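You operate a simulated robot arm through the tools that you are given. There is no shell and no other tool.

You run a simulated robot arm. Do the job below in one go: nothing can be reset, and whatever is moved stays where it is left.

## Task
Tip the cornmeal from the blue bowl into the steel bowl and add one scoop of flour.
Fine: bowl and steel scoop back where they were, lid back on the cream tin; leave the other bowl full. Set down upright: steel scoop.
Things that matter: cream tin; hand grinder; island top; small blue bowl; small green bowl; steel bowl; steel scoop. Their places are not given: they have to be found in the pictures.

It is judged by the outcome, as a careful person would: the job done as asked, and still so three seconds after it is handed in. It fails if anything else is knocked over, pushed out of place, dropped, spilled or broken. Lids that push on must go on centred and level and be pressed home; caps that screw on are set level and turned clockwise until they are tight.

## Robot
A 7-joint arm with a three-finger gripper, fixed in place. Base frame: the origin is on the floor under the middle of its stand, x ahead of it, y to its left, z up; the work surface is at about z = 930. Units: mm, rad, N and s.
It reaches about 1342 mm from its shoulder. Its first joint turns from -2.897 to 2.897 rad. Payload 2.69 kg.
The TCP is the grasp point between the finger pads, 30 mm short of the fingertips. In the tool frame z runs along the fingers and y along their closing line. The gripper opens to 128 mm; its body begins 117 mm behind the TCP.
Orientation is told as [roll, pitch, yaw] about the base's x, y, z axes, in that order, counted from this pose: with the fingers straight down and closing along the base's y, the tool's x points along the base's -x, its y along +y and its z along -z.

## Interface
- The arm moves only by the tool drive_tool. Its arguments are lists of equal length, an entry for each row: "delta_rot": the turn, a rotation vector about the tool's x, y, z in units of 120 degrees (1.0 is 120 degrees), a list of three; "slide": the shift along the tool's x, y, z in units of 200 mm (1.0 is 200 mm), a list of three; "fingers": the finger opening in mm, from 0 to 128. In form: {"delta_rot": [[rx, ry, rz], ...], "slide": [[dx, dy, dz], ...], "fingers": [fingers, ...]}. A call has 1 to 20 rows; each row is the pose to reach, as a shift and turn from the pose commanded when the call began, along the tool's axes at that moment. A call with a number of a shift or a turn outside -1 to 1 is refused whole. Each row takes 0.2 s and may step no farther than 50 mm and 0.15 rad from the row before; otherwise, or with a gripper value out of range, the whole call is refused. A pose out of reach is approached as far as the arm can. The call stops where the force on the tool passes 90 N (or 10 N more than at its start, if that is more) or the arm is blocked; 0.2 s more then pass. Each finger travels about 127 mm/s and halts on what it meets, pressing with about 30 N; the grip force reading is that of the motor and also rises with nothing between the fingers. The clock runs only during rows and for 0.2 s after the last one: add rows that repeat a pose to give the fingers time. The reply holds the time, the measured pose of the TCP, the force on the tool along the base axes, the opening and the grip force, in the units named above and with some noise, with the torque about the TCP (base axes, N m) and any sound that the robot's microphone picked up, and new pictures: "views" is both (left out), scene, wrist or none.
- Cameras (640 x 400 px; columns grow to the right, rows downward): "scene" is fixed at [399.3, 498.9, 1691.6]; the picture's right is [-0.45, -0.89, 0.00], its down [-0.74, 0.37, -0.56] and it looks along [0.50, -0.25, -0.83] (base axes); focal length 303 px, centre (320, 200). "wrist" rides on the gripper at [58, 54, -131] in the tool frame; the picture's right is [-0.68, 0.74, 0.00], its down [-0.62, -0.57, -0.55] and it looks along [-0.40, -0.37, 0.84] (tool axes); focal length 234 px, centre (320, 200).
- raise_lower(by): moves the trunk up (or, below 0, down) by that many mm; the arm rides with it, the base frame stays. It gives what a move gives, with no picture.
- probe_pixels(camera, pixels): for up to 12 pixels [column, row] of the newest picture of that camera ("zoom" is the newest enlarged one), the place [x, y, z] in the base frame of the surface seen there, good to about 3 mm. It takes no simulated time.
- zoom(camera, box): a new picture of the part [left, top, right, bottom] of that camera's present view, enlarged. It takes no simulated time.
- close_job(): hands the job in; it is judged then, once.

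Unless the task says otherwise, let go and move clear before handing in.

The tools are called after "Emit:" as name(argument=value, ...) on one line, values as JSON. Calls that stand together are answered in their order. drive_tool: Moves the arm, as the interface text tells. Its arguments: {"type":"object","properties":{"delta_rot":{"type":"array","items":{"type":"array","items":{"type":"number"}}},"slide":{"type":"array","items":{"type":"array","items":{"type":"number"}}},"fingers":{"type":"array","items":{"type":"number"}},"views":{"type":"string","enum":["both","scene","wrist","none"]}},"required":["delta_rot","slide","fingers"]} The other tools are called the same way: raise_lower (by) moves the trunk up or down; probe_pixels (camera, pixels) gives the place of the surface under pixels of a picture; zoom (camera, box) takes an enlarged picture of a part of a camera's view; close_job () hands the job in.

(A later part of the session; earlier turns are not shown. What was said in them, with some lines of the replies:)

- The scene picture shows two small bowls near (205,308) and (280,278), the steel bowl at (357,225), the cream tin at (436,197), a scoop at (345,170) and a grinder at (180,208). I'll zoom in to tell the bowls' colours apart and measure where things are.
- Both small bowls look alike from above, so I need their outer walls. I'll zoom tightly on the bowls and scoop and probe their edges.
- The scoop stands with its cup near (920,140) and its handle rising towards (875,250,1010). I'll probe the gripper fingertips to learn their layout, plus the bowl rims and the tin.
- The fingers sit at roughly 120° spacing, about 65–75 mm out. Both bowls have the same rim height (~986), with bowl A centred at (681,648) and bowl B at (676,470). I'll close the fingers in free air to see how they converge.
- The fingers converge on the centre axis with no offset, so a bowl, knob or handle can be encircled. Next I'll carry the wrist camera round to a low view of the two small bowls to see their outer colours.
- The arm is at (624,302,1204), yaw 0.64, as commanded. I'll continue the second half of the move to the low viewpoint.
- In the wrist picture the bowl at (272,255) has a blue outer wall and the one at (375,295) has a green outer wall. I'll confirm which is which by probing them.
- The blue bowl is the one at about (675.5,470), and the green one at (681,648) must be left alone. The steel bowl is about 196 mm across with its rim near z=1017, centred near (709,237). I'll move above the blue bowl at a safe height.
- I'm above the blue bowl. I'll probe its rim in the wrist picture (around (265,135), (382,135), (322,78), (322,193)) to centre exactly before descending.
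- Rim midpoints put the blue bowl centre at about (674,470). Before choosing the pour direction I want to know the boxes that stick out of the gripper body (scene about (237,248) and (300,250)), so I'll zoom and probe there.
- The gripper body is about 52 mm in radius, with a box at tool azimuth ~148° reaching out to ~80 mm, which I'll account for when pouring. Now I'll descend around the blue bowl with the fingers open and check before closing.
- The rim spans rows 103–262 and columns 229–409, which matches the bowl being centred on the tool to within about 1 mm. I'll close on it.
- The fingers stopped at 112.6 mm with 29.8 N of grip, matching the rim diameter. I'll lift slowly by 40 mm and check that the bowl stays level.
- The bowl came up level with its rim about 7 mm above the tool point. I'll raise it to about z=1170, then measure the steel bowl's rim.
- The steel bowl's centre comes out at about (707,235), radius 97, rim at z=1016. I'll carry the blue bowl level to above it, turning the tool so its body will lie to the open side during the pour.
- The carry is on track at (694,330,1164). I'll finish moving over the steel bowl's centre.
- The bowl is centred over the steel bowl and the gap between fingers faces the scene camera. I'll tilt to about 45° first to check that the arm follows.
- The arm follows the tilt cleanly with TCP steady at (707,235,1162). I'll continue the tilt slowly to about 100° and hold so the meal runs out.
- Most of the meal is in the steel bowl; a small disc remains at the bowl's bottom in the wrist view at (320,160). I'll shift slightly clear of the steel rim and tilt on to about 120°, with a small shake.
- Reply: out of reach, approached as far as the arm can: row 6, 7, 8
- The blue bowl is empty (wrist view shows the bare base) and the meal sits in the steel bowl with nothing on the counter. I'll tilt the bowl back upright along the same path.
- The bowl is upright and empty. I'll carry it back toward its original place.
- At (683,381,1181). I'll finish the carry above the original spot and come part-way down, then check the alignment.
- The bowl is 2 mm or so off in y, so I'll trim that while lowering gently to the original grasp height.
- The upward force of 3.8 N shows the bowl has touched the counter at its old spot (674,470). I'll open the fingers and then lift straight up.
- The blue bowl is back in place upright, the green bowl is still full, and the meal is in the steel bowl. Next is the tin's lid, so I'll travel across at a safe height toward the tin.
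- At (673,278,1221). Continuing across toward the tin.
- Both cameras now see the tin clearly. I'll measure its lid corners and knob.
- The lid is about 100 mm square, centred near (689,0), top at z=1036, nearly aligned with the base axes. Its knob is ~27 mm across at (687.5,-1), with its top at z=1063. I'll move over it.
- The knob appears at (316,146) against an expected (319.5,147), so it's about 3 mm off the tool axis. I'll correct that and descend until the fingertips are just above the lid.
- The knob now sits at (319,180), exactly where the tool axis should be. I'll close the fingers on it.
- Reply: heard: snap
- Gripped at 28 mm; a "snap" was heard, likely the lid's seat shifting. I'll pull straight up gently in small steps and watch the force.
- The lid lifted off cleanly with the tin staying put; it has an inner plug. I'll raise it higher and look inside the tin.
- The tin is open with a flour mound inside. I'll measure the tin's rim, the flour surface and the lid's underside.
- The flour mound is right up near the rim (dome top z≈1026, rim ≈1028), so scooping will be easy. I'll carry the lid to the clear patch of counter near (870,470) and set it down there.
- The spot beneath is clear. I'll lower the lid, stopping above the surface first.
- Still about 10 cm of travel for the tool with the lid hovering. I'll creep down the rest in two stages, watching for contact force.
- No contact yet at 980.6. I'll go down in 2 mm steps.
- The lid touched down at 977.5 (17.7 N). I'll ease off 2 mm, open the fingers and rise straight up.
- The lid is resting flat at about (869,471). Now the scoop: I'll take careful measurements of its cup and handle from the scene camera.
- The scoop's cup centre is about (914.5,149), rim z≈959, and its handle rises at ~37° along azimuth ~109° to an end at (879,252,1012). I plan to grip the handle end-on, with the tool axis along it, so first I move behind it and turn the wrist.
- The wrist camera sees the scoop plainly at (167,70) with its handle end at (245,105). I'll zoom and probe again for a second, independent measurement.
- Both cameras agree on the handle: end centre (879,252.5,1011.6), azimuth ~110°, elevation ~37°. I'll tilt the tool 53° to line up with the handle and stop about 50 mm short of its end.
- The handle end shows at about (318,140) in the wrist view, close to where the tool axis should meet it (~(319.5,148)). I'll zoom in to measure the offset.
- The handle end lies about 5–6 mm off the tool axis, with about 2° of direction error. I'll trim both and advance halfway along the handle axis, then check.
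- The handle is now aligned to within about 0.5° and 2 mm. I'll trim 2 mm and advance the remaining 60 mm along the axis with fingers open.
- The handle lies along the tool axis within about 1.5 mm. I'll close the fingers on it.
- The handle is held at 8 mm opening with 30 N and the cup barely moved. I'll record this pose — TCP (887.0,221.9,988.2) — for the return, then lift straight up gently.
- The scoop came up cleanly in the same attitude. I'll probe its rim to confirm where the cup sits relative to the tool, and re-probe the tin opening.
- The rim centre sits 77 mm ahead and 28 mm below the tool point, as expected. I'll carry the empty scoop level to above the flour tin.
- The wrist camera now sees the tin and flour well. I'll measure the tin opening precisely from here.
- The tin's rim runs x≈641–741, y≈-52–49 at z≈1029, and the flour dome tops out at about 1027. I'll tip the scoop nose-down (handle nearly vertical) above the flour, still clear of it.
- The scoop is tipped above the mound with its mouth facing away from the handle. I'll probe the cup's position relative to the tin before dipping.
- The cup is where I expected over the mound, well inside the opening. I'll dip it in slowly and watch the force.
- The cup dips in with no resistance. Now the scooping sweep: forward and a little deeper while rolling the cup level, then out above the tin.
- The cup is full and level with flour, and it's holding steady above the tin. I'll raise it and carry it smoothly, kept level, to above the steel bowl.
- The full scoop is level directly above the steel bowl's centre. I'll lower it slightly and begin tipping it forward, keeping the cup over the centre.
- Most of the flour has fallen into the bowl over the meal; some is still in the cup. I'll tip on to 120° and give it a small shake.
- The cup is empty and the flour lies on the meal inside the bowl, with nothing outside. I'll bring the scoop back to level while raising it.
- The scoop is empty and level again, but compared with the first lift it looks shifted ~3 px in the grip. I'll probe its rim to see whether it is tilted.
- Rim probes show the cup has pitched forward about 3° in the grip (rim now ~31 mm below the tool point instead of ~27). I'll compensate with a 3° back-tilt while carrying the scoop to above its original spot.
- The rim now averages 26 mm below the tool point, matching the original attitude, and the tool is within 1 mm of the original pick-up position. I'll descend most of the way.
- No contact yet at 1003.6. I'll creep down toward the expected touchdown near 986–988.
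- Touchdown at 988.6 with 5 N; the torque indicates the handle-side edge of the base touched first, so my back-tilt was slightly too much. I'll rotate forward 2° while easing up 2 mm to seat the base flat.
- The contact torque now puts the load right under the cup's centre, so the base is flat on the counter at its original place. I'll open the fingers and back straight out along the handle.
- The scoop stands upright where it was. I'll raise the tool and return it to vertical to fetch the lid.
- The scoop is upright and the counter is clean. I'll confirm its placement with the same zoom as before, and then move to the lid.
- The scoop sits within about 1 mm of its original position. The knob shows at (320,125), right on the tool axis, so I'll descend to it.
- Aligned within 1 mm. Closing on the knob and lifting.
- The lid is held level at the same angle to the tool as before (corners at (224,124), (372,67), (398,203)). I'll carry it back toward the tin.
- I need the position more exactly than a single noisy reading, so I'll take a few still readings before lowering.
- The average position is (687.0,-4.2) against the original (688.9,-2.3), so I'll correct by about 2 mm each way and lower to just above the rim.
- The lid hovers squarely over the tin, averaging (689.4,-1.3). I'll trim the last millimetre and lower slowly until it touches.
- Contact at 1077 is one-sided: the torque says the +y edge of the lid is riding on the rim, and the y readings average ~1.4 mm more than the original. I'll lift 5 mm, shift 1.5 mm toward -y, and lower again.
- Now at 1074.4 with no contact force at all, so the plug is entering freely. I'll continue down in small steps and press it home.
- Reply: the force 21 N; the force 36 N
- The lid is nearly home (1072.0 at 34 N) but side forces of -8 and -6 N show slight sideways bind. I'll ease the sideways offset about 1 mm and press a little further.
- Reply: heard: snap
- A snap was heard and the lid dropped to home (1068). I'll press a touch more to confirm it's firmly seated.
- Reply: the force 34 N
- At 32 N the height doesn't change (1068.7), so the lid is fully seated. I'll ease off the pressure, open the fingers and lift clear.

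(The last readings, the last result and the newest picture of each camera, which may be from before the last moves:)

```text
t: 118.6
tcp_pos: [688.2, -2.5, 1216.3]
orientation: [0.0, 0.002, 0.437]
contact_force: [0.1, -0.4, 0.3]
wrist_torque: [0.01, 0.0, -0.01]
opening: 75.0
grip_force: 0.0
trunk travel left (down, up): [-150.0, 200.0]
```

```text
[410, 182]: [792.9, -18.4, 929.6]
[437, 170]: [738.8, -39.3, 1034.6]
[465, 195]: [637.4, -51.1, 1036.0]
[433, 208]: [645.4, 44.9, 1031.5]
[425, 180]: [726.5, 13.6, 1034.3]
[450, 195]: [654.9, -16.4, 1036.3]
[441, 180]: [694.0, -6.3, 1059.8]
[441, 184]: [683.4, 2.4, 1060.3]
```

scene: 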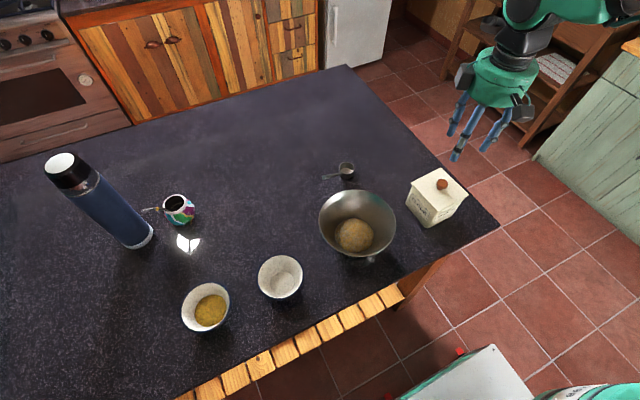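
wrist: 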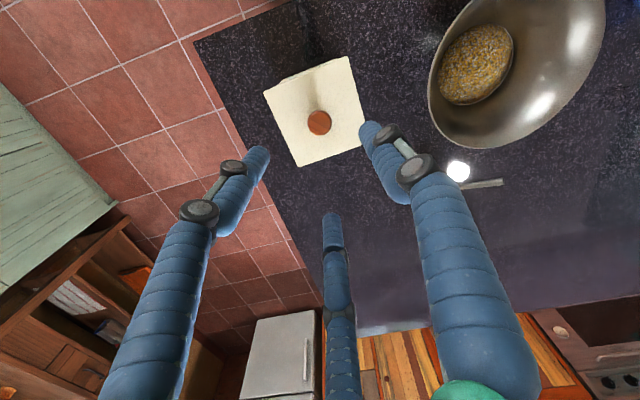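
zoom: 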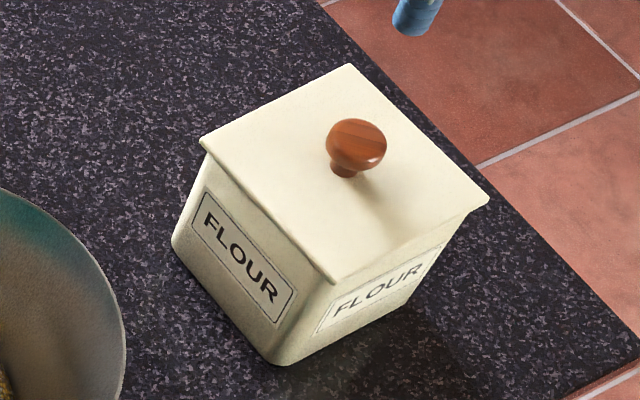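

The lid is seated level (z≈1034–1036 all across). I'll check it from the wrist side too and compare the tin's placement with the start.

Emit:
zoom(camera="wrist", box=[240, 40, 400, 180])

Emit:
probe_pixels(camera="wrist", pixels=[[266, 93], [347, 59], [362, 141], [301, 164], [319, 122], [310, 117]])

Emit:
zoom(camera="scene", box=[310, 140, 480, 270])

```text
2.86 times, centred on (320, 110) of wrist
```

zoom: 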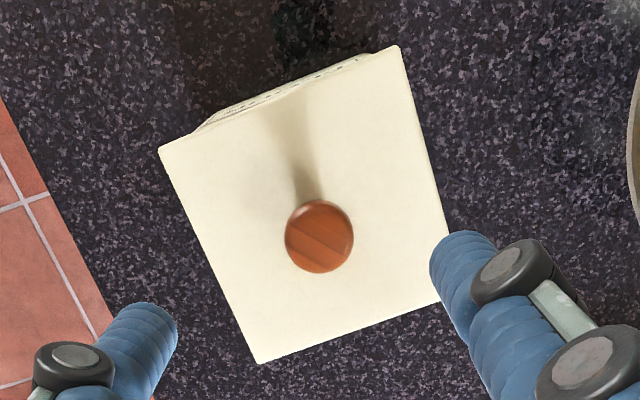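

```text
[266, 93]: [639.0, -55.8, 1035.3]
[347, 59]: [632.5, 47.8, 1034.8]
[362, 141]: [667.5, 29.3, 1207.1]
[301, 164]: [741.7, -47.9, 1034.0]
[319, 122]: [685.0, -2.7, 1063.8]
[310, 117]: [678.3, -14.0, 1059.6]
```

```text
3.08 times, centred on (395, 205) of scene
```

zoom: 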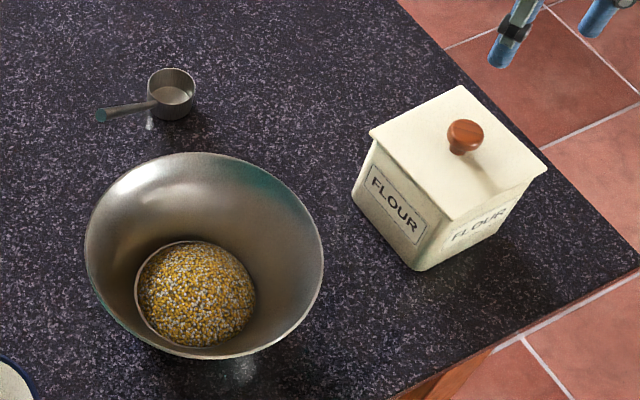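

The lid sits square on the tin, which is within a few millimetres of where it was. I'll raise the arm clear and make a last check of the whole counter for spills.

Emit:
drive_tool(delta_rot=[[0, 0, 0], [0, 0, 0], [0, 0, 0], [0, 0, 0], [0, 0, 0], [0, 0, 0]], slide=[[0, 0, -0.1], [0, 0, -0.25], [0, 0, -0.4], [0, 0, -0.52], [0, 0, -0.6], [0, 0, -0.6]], fingers=[75, 75, 75, 75, 75, 75])

Emit:
zoom(camera="scene", box=[160, 230, 320, 350])

Emit:
zoom(camera="scene", box=[20, 60, 340, 260])

Emit:
zoom(camera="scene", box=[300, 180, 420, 290])

```text
t: 120.0
tcp_pos: [689.6, -4.1, 1336.3]
orientation: [0.0, 0.0, 0.437]
contact_force: [-0.1, 1.1, -0.3]
wrist_torque: [-0.03, -0.03, 0.01]
opening: 74.9
grip_force: 0.0
trunk travel left (down, up): [-150.0, 200.0]
```

scene: 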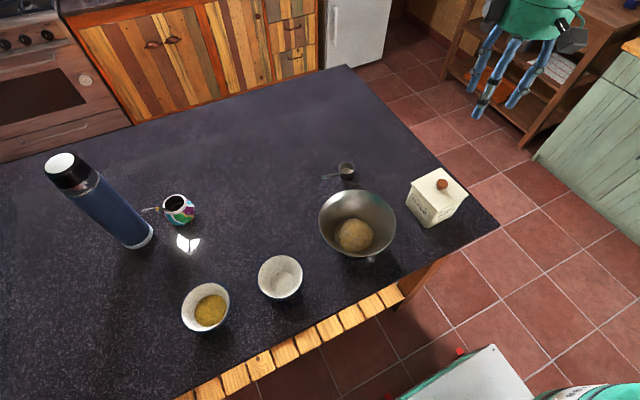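
wrist: 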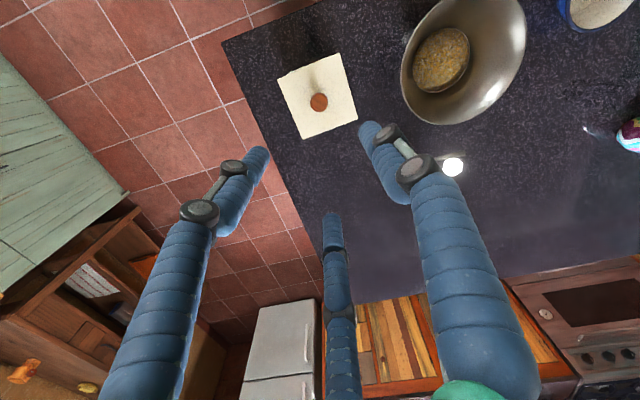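

```text
3.33 times, centred on (240, 290) of scene
```

zoom: 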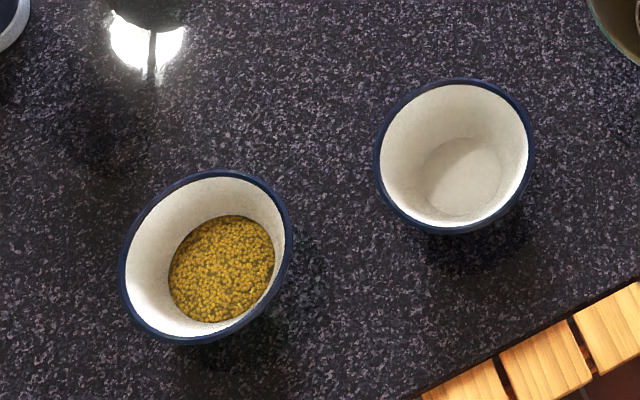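

```text
2.00 times, centred on (180, 160) of scene
```

zoom: 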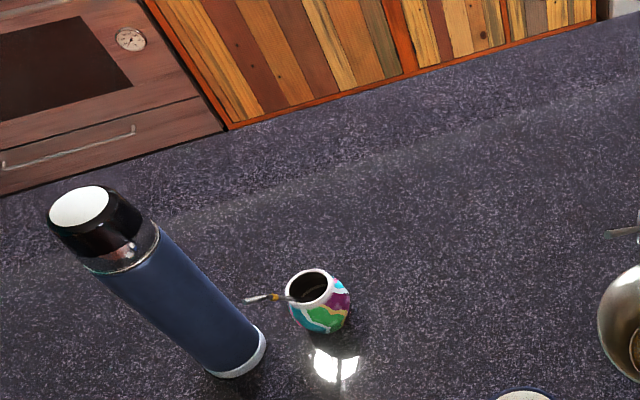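

```text
3.64 times, centred on (360, 235) of scene
```

zoom: 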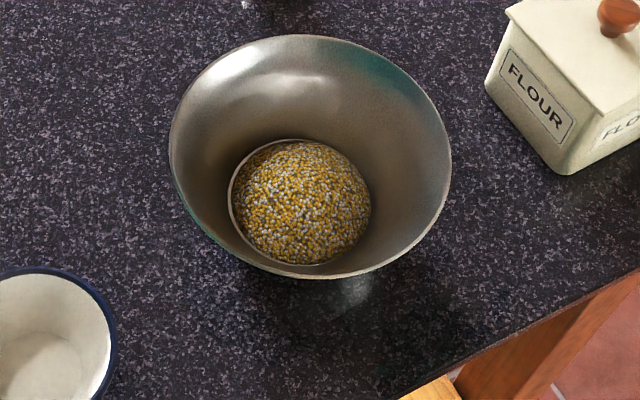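

The last pictures show the job finished:
- **Steel bowl:** it holds the cornmeal with the flour on top.
- **Small bowls:** the blue one is empty and within about a millimetre of its old spot. The green one is still full.
- **Scoop and tin:** the scoop stands upright where it was, and the lid is snapped on level.
- **Counter:** there are no spills, and the arm is clear.

I'm handing it in.

Emit:
close_job()

```text
The job is handed in.
```

The cornmeal from the blue bowl is in the steel bowl with one level scoop of flour on top, and the job is handed in.

- **Blue bowl:** it is empty, upright and within a millimetre or two of where it started.
- **Green bowl:** I left it alone and it is still full.
- **Steel scoop:** it is standing upright within about 1 mm of its original place.
- **Cream tin:** the lid is back on, level and pressed home; I heard it snap and it held firm when I pressed again. The tin shifted a few millimetres and turned about 2 degrees while I was closing it.

The final pictures showed no spills on the counter, and the arm was clear before I handed in.
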